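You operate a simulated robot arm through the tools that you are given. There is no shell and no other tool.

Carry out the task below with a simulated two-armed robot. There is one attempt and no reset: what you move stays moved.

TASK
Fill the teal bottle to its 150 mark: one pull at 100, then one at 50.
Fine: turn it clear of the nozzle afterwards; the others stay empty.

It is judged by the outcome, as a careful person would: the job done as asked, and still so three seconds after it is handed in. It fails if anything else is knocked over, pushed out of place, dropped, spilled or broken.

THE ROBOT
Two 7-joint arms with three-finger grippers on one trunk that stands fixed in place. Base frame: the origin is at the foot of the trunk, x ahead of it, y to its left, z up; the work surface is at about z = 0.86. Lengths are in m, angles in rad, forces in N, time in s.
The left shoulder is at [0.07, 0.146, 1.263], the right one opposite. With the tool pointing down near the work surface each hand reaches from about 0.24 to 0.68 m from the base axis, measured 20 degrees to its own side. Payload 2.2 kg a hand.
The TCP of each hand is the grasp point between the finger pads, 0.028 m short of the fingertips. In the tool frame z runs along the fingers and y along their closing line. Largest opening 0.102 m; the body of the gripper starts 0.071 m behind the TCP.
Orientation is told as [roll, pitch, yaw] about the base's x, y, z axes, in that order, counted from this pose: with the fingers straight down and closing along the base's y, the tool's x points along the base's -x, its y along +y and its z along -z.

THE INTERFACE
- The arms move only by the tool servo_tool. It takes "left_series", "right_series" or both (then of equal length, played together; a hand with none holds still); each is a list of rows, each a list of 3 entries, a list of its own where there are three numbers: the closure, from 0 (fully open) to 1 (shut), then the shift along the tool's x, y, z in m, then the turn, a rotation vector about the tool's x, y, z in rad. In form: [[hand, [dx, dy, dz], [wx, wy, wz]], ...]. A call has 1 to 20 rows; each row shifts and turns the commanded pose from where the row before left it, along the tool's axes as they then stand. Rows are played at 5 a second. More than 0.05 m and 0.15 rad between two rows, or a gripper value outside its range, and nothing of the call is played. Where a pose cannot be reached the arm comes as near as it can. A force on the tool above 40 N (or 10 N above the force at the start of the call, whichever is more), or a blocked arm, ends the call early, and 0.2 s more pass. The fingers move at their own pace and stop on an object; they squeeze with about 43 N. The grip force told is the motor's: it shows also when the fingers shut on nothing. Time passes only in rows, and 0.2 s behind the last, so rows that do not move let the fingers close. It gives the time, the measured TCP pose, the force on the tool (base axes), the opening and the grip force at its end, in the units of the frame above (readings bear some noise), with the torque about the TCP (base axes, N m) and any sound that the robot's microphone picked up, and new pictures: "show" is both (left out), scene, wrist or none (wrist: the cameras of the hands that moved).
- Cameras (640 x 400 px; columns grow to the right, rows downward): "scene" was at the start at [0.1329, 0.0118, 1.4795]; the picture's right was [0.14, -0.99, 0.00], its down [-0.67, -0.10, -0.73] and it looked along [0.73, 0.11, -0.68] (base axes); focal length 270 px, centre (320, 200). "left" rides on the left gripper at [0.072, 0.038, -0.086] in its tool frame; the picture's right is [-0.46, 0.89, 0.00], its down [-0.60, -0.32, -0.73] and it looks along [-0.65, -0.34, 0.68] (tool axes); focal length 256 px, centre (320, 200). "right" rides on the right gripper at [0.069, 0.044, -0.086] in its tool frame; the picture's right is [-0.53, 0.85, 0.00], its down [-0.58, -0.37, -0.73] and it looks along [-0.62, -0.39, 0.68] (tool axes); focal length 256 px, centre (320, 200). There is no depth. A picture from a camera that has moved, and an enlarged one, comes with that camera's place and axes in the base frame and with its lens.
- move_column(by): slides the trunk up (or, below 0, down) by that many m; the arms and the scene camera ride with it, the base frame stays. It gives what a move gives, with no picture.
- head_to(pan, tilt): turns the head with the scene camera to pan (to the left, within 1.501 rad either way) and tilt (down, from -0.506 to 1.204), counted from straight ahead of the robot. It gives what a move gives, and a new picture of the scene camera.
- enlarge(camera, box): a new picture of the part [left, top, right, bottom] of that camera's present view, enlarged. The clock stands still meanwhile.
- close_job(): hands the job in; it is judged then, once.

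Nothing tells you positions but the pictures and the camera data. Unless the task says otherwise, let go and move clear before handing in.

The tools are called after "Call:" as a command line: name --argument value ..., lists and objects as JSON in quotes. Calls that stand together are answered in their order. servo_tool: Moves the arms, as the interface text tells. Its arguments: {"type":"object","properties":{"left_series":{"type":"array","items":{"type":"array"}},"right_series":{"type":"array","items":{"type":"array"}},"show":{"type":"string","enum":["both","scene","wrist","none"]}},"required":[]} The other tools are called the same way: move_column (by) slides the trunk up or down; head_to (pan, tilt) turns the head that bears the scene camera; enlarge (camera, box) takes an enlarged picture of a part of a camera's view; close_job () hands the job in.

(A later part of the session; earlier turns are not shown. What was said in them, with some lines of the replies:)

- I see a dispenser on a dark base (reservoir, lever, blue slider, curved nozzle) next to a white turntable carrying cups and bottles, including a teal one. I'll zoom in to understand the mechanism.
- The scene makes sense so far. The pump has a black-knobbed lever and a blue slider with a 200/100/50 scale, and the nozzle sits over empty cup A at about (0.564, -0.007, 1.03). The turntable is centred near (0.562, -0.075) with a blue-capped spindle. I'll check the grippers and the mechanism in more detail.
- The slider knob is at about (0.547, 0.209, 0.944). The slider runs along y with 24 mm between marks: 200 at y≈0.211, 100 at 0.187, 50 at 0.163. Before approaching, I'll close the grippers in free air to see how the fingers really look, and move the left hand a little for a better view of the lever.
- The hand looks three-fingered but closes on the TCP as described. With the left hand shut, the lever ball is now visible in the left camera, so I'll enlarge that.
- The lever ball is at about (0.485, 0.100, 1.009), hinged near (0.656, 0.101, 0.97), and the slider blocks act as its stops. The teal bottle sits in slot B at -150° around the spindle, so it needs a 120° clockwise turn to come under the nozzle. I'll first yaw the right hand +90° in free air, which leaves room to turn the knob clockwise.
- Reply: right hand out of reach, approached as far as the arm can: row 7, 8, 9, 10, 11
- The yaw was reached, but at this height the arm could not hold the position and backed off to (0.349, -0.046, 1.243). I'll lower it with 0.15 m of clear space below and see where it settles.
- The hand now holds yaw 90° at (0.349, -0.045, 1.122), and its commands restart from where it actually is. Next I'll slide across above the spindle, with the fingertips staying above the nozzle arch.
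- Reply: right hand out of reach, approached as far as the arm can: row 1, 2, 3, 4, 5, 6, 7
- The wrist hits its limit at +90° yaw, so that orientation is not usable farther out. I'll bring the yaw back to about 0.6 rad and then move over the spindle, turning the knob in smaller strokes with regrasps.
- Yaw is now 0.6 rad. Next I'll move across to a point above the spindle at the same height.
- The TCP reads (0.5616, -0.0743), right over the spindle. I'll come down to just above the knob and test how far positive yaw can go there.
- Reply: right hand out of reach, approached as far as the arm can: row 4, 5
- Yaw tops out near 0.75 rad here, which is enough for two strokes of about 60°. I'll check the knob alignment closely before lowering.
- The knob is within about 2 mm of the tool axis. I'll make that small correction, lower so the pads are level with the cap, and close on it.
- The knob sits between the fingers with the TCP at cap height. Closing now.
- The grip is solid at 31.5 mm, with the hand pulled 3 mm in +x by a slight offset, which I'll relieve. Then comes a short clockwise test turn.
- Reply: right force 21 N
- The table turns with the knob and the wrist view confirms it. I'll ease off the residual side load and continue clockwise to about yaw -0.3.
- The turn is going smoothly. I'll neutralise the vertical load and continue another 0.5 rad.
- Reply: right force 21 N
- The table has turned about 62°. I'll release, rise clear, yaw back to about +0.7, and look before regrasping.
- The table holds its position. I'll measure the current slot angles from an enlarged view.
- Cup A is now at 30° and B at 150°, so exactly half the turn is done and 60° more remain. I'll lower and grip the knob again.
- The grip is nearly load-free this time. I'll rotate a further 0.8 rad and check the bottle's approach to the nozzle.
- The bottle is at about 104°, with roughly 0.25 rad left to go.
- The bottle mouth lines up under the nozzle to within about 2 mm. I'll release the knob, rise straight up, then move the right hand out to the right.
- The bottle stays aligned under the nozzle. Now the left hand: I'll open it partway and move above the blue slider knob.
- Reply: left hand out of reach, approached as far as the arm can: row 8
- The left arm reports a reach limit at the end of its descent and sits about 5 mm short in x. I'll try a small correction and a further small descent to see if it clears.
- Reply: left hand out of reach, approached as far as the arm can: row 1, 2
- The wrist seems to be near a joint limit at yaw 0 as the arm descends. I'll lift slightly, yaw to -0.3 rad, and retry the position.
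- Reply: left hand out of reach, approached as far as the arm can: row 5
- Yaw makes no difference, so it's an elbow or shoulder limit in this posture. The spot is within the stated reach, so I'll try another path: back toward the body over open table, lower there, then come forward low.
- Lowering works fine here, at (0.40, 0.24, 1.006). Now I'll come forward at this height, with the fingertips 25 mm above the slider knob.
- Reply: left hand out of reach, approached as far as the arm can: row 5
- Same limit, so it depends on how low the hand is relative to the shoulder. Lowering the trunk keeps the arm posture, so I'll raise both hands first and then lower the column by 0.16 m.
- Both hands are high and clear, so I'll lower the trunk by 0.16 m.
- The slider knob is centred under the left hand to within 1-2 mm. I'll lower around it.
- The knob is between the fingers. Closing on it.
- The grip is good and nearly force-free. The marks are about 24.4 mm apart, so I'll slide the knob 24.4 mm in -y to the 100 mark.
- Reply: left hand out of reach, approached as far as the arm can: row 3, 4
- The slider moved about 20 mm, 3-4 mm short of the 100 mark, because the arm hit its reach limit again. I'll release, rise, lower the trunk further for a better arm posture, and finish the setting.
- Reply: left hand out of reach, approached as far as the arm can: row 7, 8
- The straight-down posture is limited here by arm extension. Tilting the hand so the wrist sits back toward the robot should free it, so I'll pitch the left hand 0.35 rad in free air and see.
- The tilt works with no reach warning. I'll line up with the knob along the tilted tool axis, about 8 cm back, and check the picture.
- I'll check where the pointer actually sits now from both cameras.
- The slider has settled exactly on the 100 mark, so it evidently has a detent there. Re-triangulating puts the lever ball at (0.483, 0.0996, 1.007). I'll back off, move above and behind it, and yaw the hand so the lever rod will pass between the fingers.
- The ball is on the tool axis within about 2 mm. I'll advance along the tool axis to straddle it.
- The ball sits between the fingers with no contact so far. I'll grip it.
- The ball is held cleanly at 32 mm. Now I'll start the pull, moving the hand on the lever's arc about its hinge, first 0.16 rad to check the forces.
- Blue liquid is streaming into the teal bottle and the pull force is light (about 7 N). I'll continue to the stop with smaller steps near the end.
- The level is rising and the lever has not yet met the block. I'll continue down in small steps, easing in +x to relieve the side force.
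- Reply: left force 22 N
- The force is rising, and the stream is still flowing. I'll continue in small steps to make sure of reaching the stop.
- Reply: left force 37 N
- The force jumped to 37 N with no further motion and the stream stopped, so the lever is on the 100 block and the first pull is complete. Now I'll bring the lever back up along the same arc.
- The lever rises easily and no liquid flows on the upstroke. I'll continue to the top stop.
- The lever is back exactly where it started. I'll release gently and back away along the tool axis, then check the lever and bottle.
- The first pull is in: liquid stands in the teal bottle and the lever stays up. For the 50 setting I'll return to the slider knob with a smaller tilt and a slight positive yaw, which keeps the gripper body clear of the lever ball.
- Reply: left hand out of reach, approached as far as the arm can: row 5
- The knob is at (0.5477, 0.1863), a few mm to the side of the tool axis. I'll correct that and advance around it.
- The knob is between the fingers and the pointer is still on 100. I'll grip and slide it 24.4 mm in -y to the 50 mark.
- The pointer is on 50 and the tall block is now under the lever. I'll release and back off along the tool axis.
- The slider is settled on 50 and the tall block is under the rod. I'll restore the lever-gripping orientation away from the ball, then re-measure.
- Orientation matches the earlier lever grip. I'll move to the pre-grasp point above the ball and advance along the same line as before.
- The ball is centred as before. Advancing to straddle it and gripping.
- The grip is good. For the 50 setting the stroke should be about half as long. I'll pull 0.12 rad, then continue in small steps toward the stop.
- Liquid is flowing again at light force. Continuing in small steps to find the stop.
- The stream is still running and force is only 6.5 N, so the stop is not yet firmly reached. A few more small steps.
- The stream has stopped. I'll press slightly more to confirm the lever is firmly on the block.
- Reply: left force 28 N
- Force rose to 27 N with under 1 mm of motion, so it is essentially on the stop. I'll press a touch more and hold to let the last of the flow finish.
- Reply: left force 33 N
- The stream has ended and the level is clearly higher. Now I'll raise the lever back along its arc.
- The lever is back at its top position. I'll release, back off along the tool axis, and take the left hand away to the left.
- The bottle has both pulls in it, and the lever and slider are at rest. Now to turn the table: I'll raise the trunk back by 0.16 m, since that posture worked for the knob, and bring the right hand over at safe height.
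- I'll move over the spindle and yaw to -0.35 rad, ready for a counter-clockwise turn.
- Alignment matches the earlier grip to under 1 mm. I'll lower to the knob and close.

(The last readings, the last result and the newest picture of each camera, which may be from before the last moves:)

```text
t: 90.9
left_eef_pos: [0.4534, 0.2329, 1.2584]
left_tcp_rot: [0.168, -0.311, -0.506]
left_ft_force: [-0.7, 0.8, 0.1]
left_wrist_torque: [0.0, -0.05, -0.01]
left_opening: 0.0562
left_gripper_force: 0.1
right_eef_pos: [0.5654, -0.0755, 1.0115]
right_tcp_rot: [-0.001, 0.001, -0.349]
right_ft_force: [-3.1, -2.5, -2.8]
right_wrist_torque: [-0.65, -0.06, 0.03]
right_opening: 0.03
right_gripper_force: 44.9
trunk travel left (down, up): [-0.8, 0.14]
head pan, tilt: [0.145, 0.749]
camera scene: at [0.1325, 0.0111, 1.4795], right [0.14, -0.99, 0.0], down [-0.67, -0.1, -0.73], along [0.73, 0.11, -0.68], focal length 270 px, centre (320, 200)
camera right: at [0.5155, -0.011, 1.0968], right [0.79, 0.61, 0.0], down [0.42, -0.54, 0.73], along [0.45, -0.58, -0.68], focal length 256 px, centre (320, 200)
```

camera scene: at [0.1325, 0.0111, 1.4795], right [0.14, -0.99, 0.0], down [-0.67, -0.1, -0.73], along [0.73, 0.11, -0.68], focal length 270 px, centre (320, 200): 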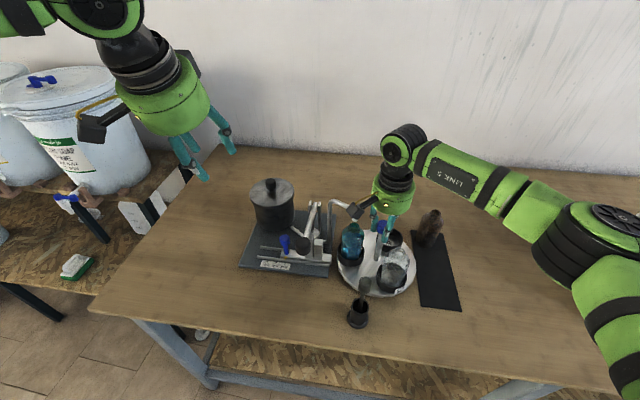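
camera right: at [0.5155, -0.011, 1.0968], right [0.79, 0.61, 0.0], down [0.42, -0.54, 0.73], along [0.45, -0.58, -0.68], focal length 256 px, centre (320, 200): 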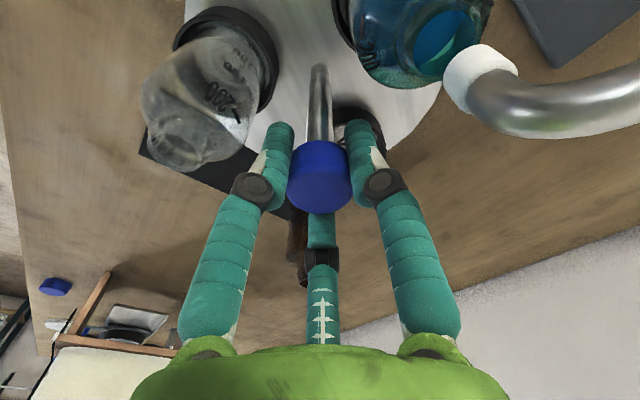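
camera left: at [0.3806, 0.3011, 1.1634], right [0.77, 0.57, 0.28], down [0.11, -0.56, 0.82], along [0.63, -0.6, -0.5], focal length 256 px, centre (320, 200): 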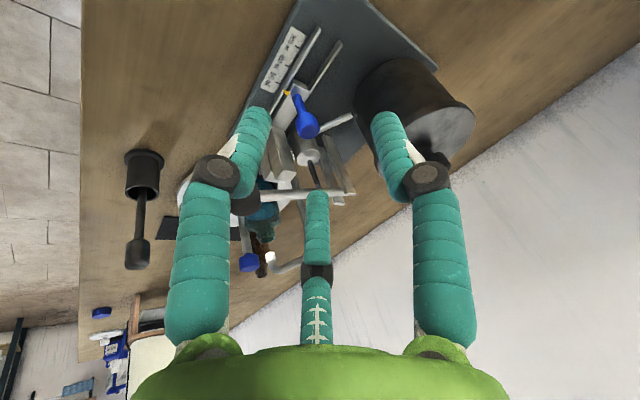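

The knob is gripped with little load. I'll turn counter-clockwise gently by about 1.04 rad, carrying the bottle back away from the nozzle.

Call:
servo_tool --right_series '[[1, [0, 0, 0], [0, 0, -0.04]], [1, [0, 0, 0], [0, 0, -0.07]], [1, [0, 0, 0], [0, 0, -0.08]], [1, [0, 0, 0], [0, 0, -0.08]], [1, [0, 0, 0], [0, 0, -0.08]], [1, [0, 0, 0], [0, 0, -0.08]], [1, [0, 0, 0], [0, 0, -0.08]], [1, [0, 0, 0], [0, 0, -0.08]], [1, [0, 0, 0], [0, 0, -0.08]], [1, [0, 0, 0], [0, 0, -0.08]], [1, [0, 0, 0], [0, 0, -0.08]], [1, [0, 0, 0], [0, 0, -0.08]], [1, [0, 0, 0], [0, 0, -0.08]], [1, [0, 0, 0], [0, 0, -0.05]], [1, [0, 0, 0], [0, 0, 0]]]' --show "both"

Call:
enlarge --camera "scene" --box '[310, 180, 438, 300]'

```text
t: 94.1
left_eef_pos: [0.4541, 0.2331, 1.2586]
left_tcp_rot: [0.167, -0.312, -0.507]
left_ft_force: [0.4, 0.0, -0.2]
left_wrist_torque: [0.0, -0.03, -0.02]
left_opening: 0.0562
left_gripper_force: 0.0
right_eef_pos: [0.5649, -0.0749, 1.0121]
right_tcp_rot: [0.002, 0.001, 0.691]
right_ft_force: [-10.6, -4.5, -17.5]
right_wrist_torque: [-0.29, 0.4, 0.03]
right_opening: 0.0303
right_gripper_force: 44.6
trunk travel left (down, up): [-0.8, 0.14]
head pan, tilt: [0.145, 0.749]
camera scene: at [0.1331, 0.0102, 1.4795], right [0.14, -0.99, 0.0], down [-0.67, -0.1, -0.73], along [0.73, 0.11, -0.68], focal length 270 px, centre (320, 200)
camera right: at [0.4847, -0.0861, 1.0971], right [-0.13, 0.99, 0.0], down [0.68, 0.09, 0.73], along [0.72, 0.09, -0.68], focal length 256 px, centre (320, 200)
```

scene: 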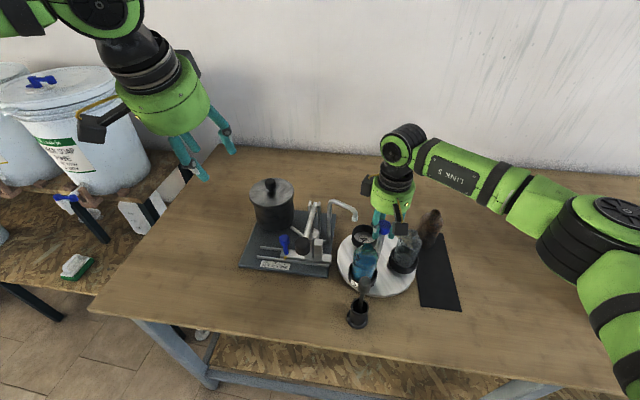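
right: 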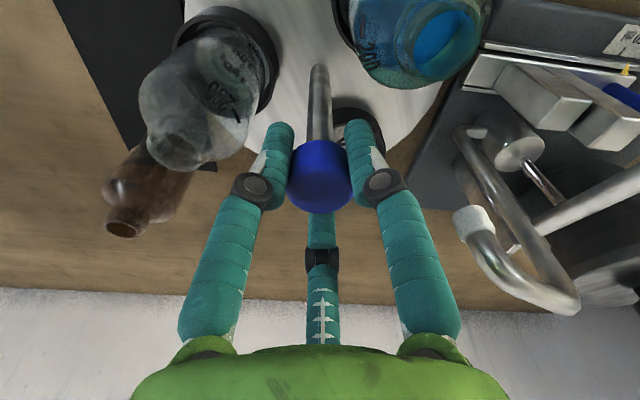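

```text
3.33 times, centred on (374, 240) of scene
camera zoom: at [0.1331, 0.0102, 1.4795], right [0.14, -0.99, 0.0], down [-0.67, -0.1, -0.73], along [0.73, 0.11, -0.68], focal length 898 px, centre (140, 67)
```

zoom: 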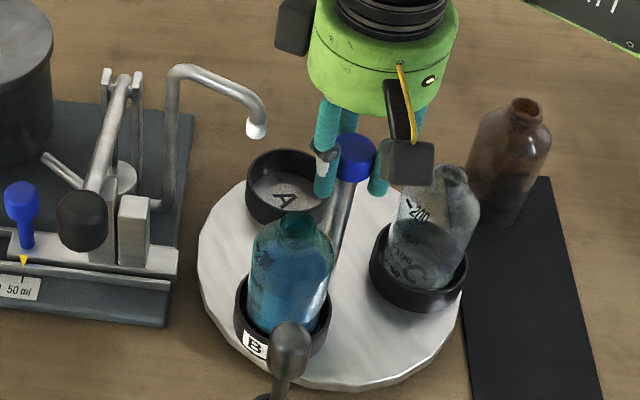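

The bottle is clear of the nozzle at about 60°, but halfway between indexed positions. I'll give it one more stroke so empty slot A returns under the nozzle as at the start: release, rise, yaw back and regrip.

Call:
servo_tool --right_series '[[0.8, [0, 0, 0], [0, 0, 0]], [0.48, [0, 0, 0], [0, 0, 0]], [0.46, [0, 0, 0], [0, 0, 0]], [0.46, [0, 0, -0.02], [0, 0, 0]], [0.46, [0, 0, -0.03], [0, 0, 0]], [0.46, [0, 0, -0.03], [0, 0, 0]], [0.46, [0, 0, -0.025], [0, 0, 0]], [0.46, [0, 0, 0], [0, 0, 0.13]], [0.46, [0, 0, 0], [0, 0, 0.13]], [0.46, [0, 0, 0], [0, 0, 0.13]], [0.46, [0, 0, 0], [0, 0, 0.13]], [0.46, [0, 0, 0], [0, 0, 0.13]], [0.46, [0, 0, 0], [0, 0, 0.13]], [0.46, [0, 0, 0], [0, 0, 0.13]], [0.46, [0, 0, 0], [0, 0, 0.13]], [0.46, [0, 0, 0], [0, 0, 0]]]' --show "both"

Call:
enlarge --camera "scene" --box '[310, 180, 438, 300]'

```text
t: 97.5
left_eef_pos: [0.4529, 0.2342, 1.2588]
left_tcp_rot: [0.165, -0.31, -0.506]
left_ft_force: [0.6, 1.2, 0.4]
left_wrist_torque: [0.0, 0.03, -0.04]
left_opening: 0.056
left_gripper_force: 0.1
right_eef_pos: [0.5646, -0.0735, 1.1178]
right_tcp_rot: [0.0, 0.0, -0.353]
right_ft_force: [1.8, -0.1, -0.2]
right_wrist_torque: [0.01, 0.01, 0.03]
right_opening: 0.0551
right_gripper_force: 0.1
trunk travel left (down, up): [-0.8, 0.14]
head pan, tilt: [0.145, 0.749]
camera scene: at [0.1329, 0.0118, 1.4795], right [0.14, -0.99, 0.0], down [-0.67, -0.1, -0.73], along [0.73, 0.11, -0.68], focal length 270 px, centre (320, 200)
camera right: at [0.5158, -0.0094, 1.2032], right [0.79, 0.61, 0.0], down [0.42, -0.54, 0.73], along [0.45, -0.58, -0.68], focal length 256 px, centre (320, 200)
```

scene: 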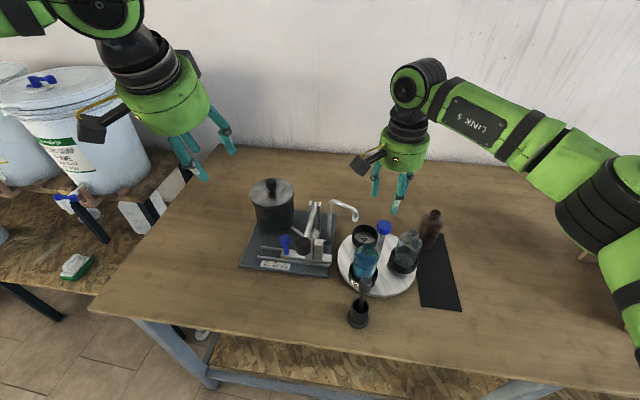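
right: 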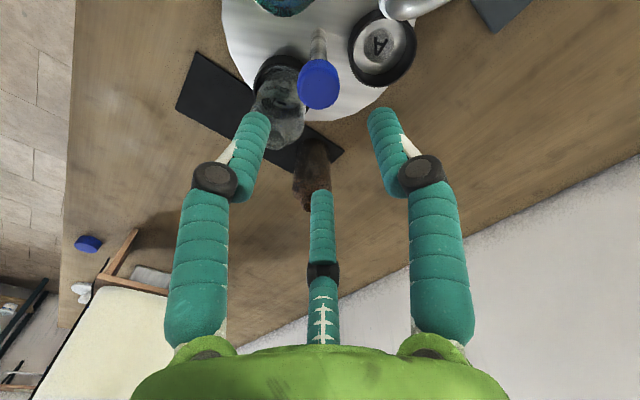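

```text
3.33 times, centred on (374, 240) of scene
camera zoom: at [0.1329, 0.0118, 1.4795], right [0.14, -0.99, 0.0], down [-0.67, -0.1, -0.73], along [0.73, 0.11, -0.68], focal length 898 px, centre (140, 67)
```

zoom: 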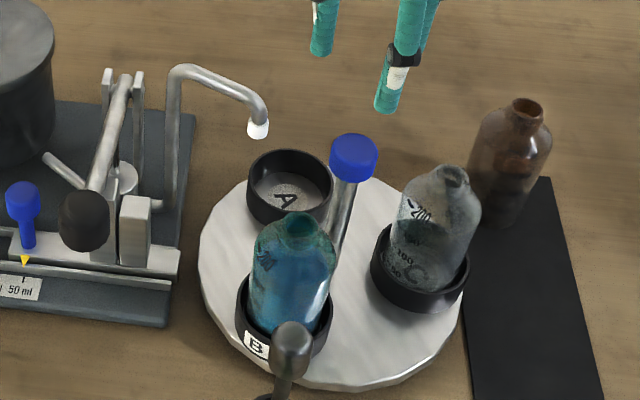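

Everything is standing, and slot A is at 30°. I'll lower, grip, and do the second counter-clockwise stroke.

Call:
servo_tool --right_series '[[0.46, [-0.0003, -0.0016, 0.03], [0, 0, 0]], [0.46, [0, 0, 0.03], [0, 0, 0]], [0.46, [0, 0, 0.025], [0, 0, 0]], [0.46, [0, 0, 0.0205], [0, 0, 0]], [0.46, [0, 0, 0], [0, 0, 0]], [0.7, [0, 0, 0], [0, 0, 0]], [1, [0, 0, 0], [0, 0, 0]], [1, [0, 0, 0], [0, 0, 0]], [1, [0, 0, 0], [0, 0, 0]]]' --show "wrist"

```text
t: 99.5
left_eef_pos: [0.4533, 0.2352, 1.2577]
left_tcp_rot: [0.166, -0.309, -0.507]
left_ft_force: [-0.3, 0.8, 0.0]
left_wrist_torque: [-0.02, 0.0, -0.01]
left_opening: 0.0556
left_gripper_force: 0.1
right_eef_pos: [0.5661, -0.0743, 1.0124]
right_tcp_rot: [0.0, 0.0, -0.349]
right_ft_force: [-2.4, 1.2, -3.0]
right_wrist_torque: [0.21, -0.34, 0.03]
right_opening: 0.0303
right_gripper_force: 45.1
trunk travel left (down, up): [-0.8, 0.14]
head pan, tilt: [0.145, 0.749]
camera right: at [0.5155, -0.0111, 1.0978], right [0.79, 0.61, 0.0], down [0.42, -0.54, 0.73], along [0.45, -0.58, -0.68], focal length 256 px, centre (320, 200)
```

right: 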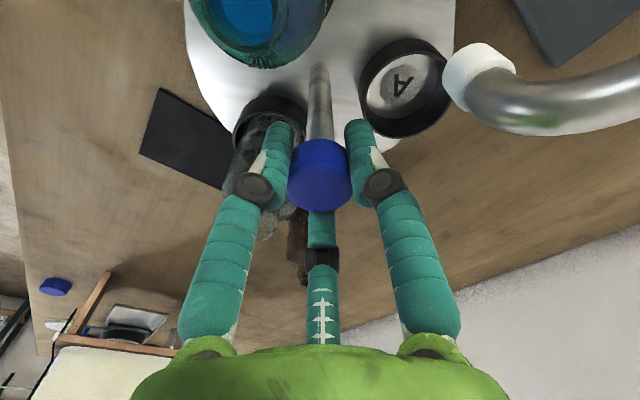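

The grip is firm again and nearly unloaded. Turning the second stroke of about 1.04 rad counter-clockwise, gently.

Call:
servo_tool --right_series '[[1, [0, 0, 0], [0, 0, -0.04]], [1, [0, 0, 0], [0, 0, -0.07]], [1, [0, 0, 0], [0, 0, -0.08]], [1, [0, 0, 0], [0, 0, -0.08]], [1, [0, 0, 0], [0, 0, -0.08]], [1, [0, 0, 0], [0, 0, -0.08]], [1, [0, 0, 0], [0, 0, -0.08]], [1, [0, 0, 0], [0, 0, -0.08]], [1, [0, 0, 0], [0, 0, -0.08]], [1, [0, 0, 0], [0, 0, -0.08]], [1, [0, 0, 0], [0, 0, -0.08]], [1, [0, 0, 0], [0, 0, -0.08]], [1, [0, 0, 0], [0, 0, -0.08]], [1, [0, 0, 0], [0, 0, -0.05]], [1, [0, 0, 0], [0, 0, 0]]]' --show "both"

Call:
enlarge --camera "scene" --box '[310, 180, 438, 300]'

```text
t: 102.7
left_eef_pos: [0.4532, 0.2362, 1.2577]
left_tcp_rot: [0.166, -0.311, -0.506]
left_ft_force: [-0.2, -0.5, -0.2]
left_wrist_torque: [-0.01, 0.0, 0.01]
left_opening: 0.0559
left_gripper_force: 0.1
right_eef_pos: [0.5655, -0.0751, 1.0119]
right_tcp_rot: [0.002, 0.0, 0.691]
right_ft_force: [-3.7, 4.7, -6.6]
right_wrist_torque: [0.29, -0.12, 0.09]
right_opening: 0.0303
right_gripper_force: 45.2
trunk travel left (down, up): [-0.8, 0.14]
head pan, tilt: [0.145, 0.749]
camera scene: at [0.1329, 0.0127, 1.4794], right [0.14, -0.99, 0.0], down [-0.67, -0.1, -0.73], along [0.73, 0.11, -0.68], focal length 270 px, centre (320, 200)
camera right: at [0.4843, -0.086, 1.0977], right [-0.13, 0.99, 0.0], down [0.68, 0.09, 0.73], along [0.73, 0.09, -0.68], focal length 256 px, centre (320, 200)
```

scene: 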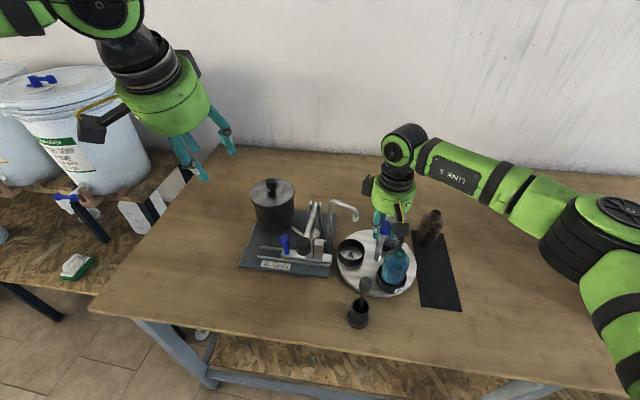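
right: 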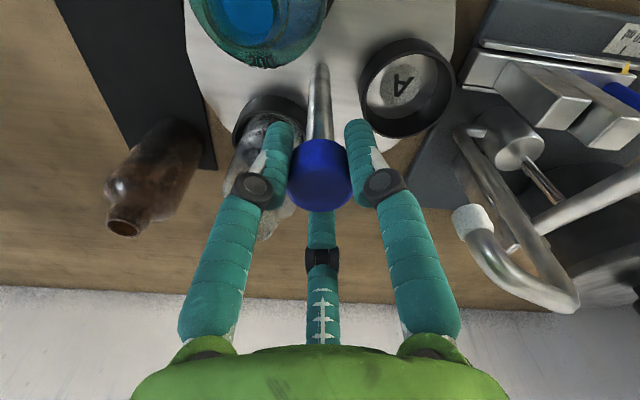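

```text
3.33 times, centred on (374, 240) of scene
camera zoom: at [0.1329, 0.0127, 1.4794], right [0.14, -0.99, 0.0], down [-0.67, -0.1, -0.73], along [0.73, 0.11, -0.68], focal length 898 px, centre (140, 67)
```

zoom: 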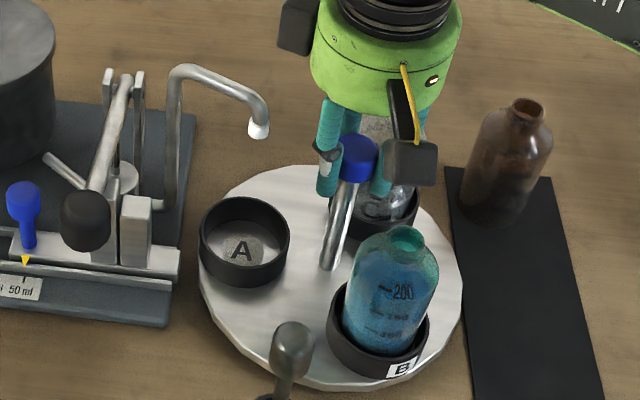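

The bottle is back at its original place, well clear of the nozzle, with its scale facing the camera. I'll release, rise straight up and retreat.

Call:
servo_tool --right_series '[[0.8, [0, 0, 0], [0, 0, 0]], [0.48, [0, 0, 0], [0, 0, 0]], [0.46, [0, 0, 0], [0, 0, 0]], [0.46, [0, 0, -0.02], [0, 0, 0]], [0.46, [0, 0, -0.03], [0, 0, 0]], [0.46, [0, 0, -0.03], [0, 0, 0]], [0.46, [0, 0, -0.03], [0, 0, 0]], [0.46, [0, 0, -0.03], [0, 0, 0]], [0.46, [0, 0, 0], [0, 0, 0.14]], [0.46, [0, 0, 0], [0, 0, 0.14]], [0.46, [0, 0, 0], [0, 0, 0.14]], [0.46, [0, 0, 0], [0, 0, 0.14]], [0.46, [0, 0, 0], [0, 0, 0.13]], [0.46, [0, -0.04, 0], [0, 0, 0]], [0.46, [0, -0.04, 0], [0, 0, 0]], [0.46, [0, -0.04, 0], [0, 0, 0]], [0.46, [0, -0.04, 0], [0, 0, 0]], [0.46, [0, -0.04, 0], [0, 0, 0]], [0.46, [0, -0.03, 0], [0, 0, 0]], [0.46, [0, 0, 0], [0, 0, 0]]]' --show "both"

Call:
enlarge --camera "scene" --box '[360, 225, 430, 300]'

Call:
enlarge --camera "scene" --box '[230, 160, 470, 340]'

```text
t: 106.9
left_eef_pos: [0.4528, 0.2353, 1.2592]
left_tcp_rot: [0.165, -0.312, -0.507]
left_ft_force: [0.6, 0.8, 1.1]
left_wrist_torque: [0.04, 0.0, -0.02]
left_opening: 0.056
left_gripper_force: 0.1
right_eef_pos: [0.5633, -0.3052, 1.1506]
right_tcp_rot: [0.001, 0.0, 0.001]
right_ft_force: [0.1, -0.3, 0.6]
right_wrist_torque: [0.01, -0.02, 0.03]
right_opening: 0.055
right_gripper_force: 0.1
trunk travel left (down, up): [-0.8, 0.14]
head pan, tilt: [0.145, 0.749]
camera scene: at [0.133, 0.0122, 1.4795], right [0.14, -0.99, 0.0], down [-0.67, -0.1, -0.73], along [0.73, 0.11, -0.68], focal length 270 px, centre (320, 200)
camera right: at [0.4957, -0.2611, 1.2355], right [0.54, 0.84, 0.0], down [0.58, -0.37, 0.73], along [0.62, -0.39, -0.68], focal length 256 px, centre (320, 200)
```

scene: 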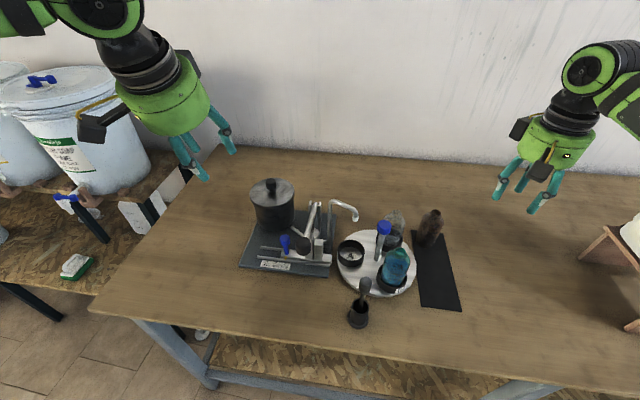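
right: 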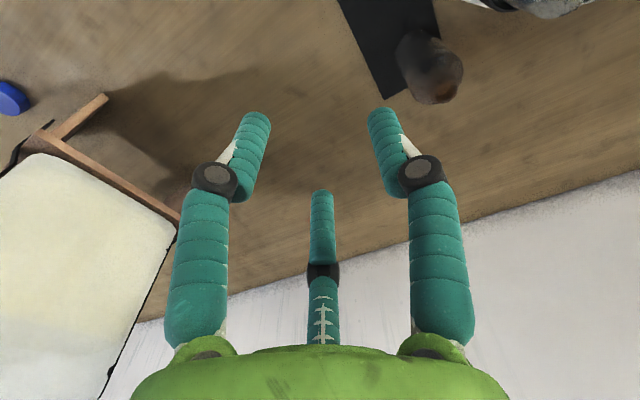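

```text
5.33 times, centred on (395, 262) of scene
camera zoom: at [0.133, 0.0122, 1.4795], right [0.14, -0.99, 0.0], down [-0.67, -0.1, -0.73], along [0.73, 0.11, -0.68], focal length 1437 px, centre (-80, -133)
```

zoom: 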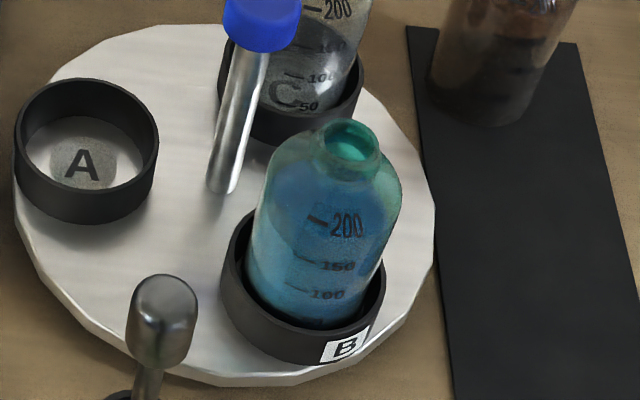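

```text
2.22 times, centred on (350, 250) of scene
camera zoom: at [0.133, 0.0122, 1.4795], right [0.14, -0.99, 0.0], down [-0.67, -0.1, -0.73], along [0.73, 0.11, -0.68], focal length 599 px, centre (253, 89)
```

zoom: 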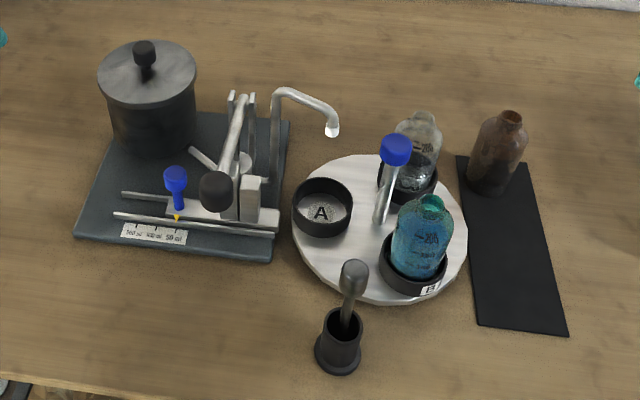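

Everything is standing and in place. I'll look closely at the liquid level against the bottle's scale.

Call:
enlarge --camera "scene" --box '[377, 243, 417, 290]'

Call:
enlarge --camera "scene" --box '[370, 205, 418, 250]'

```text
8.51 times, centred on (397, 266) of scene
camera zoom: at [0.133, 0.0122, 1.4795], right [0.14, -0.99, 0.0], down [-0.67, -0.1, -0.73], along [0.73, 0.11, -0.68], focal length 2293 px, centre (-335, -366)
```

zoom: 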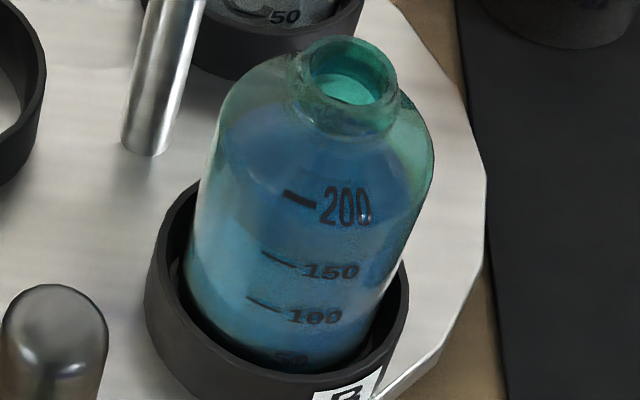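

```text
8.89 times, centred on (394, 228) of scene
camera zoom: at [0.133, 0.0122, 1.4795], right [0.14, -0.99, 0.0], down [-0.67, -0.1, -0.73], along [0.73, 0.11, -0.68], focal length 2395 px, centre (-338, -44)
```

zoom: 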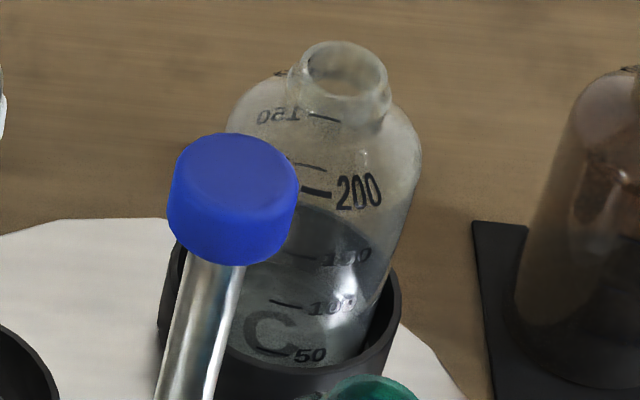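

The liquid surface meets the front wall at the bottle's 150 mark, and the teal bottle stands well clear of the nozzle. The clear and brown bottles are empty and undisturbed, and both hands are open and away from everything. I'm handing the job in.

Call:
close_job

```text
The job is handed in.
```

The teal bottle is filled to about its 150 mark, with one pull at the 100 setting and one at the 50 setting. I judged the level from the overhead camera, where the liquid meets the front wall at the 150 line. I did not get a level side view.

- **Pulls:** each time the lever came down firmly onto its stop, and I then raised it back to the top.
- **Bottle position:** I turned the table back 120°. The teal bottle is where it started, well clear of the nozzle, and empty slot A is under the nozzle again.
- **Other items:** the clear and brown bottles are still empty and nothing was knocked, moved or spilled. The slider is left on 50, and both hands are open and clear.
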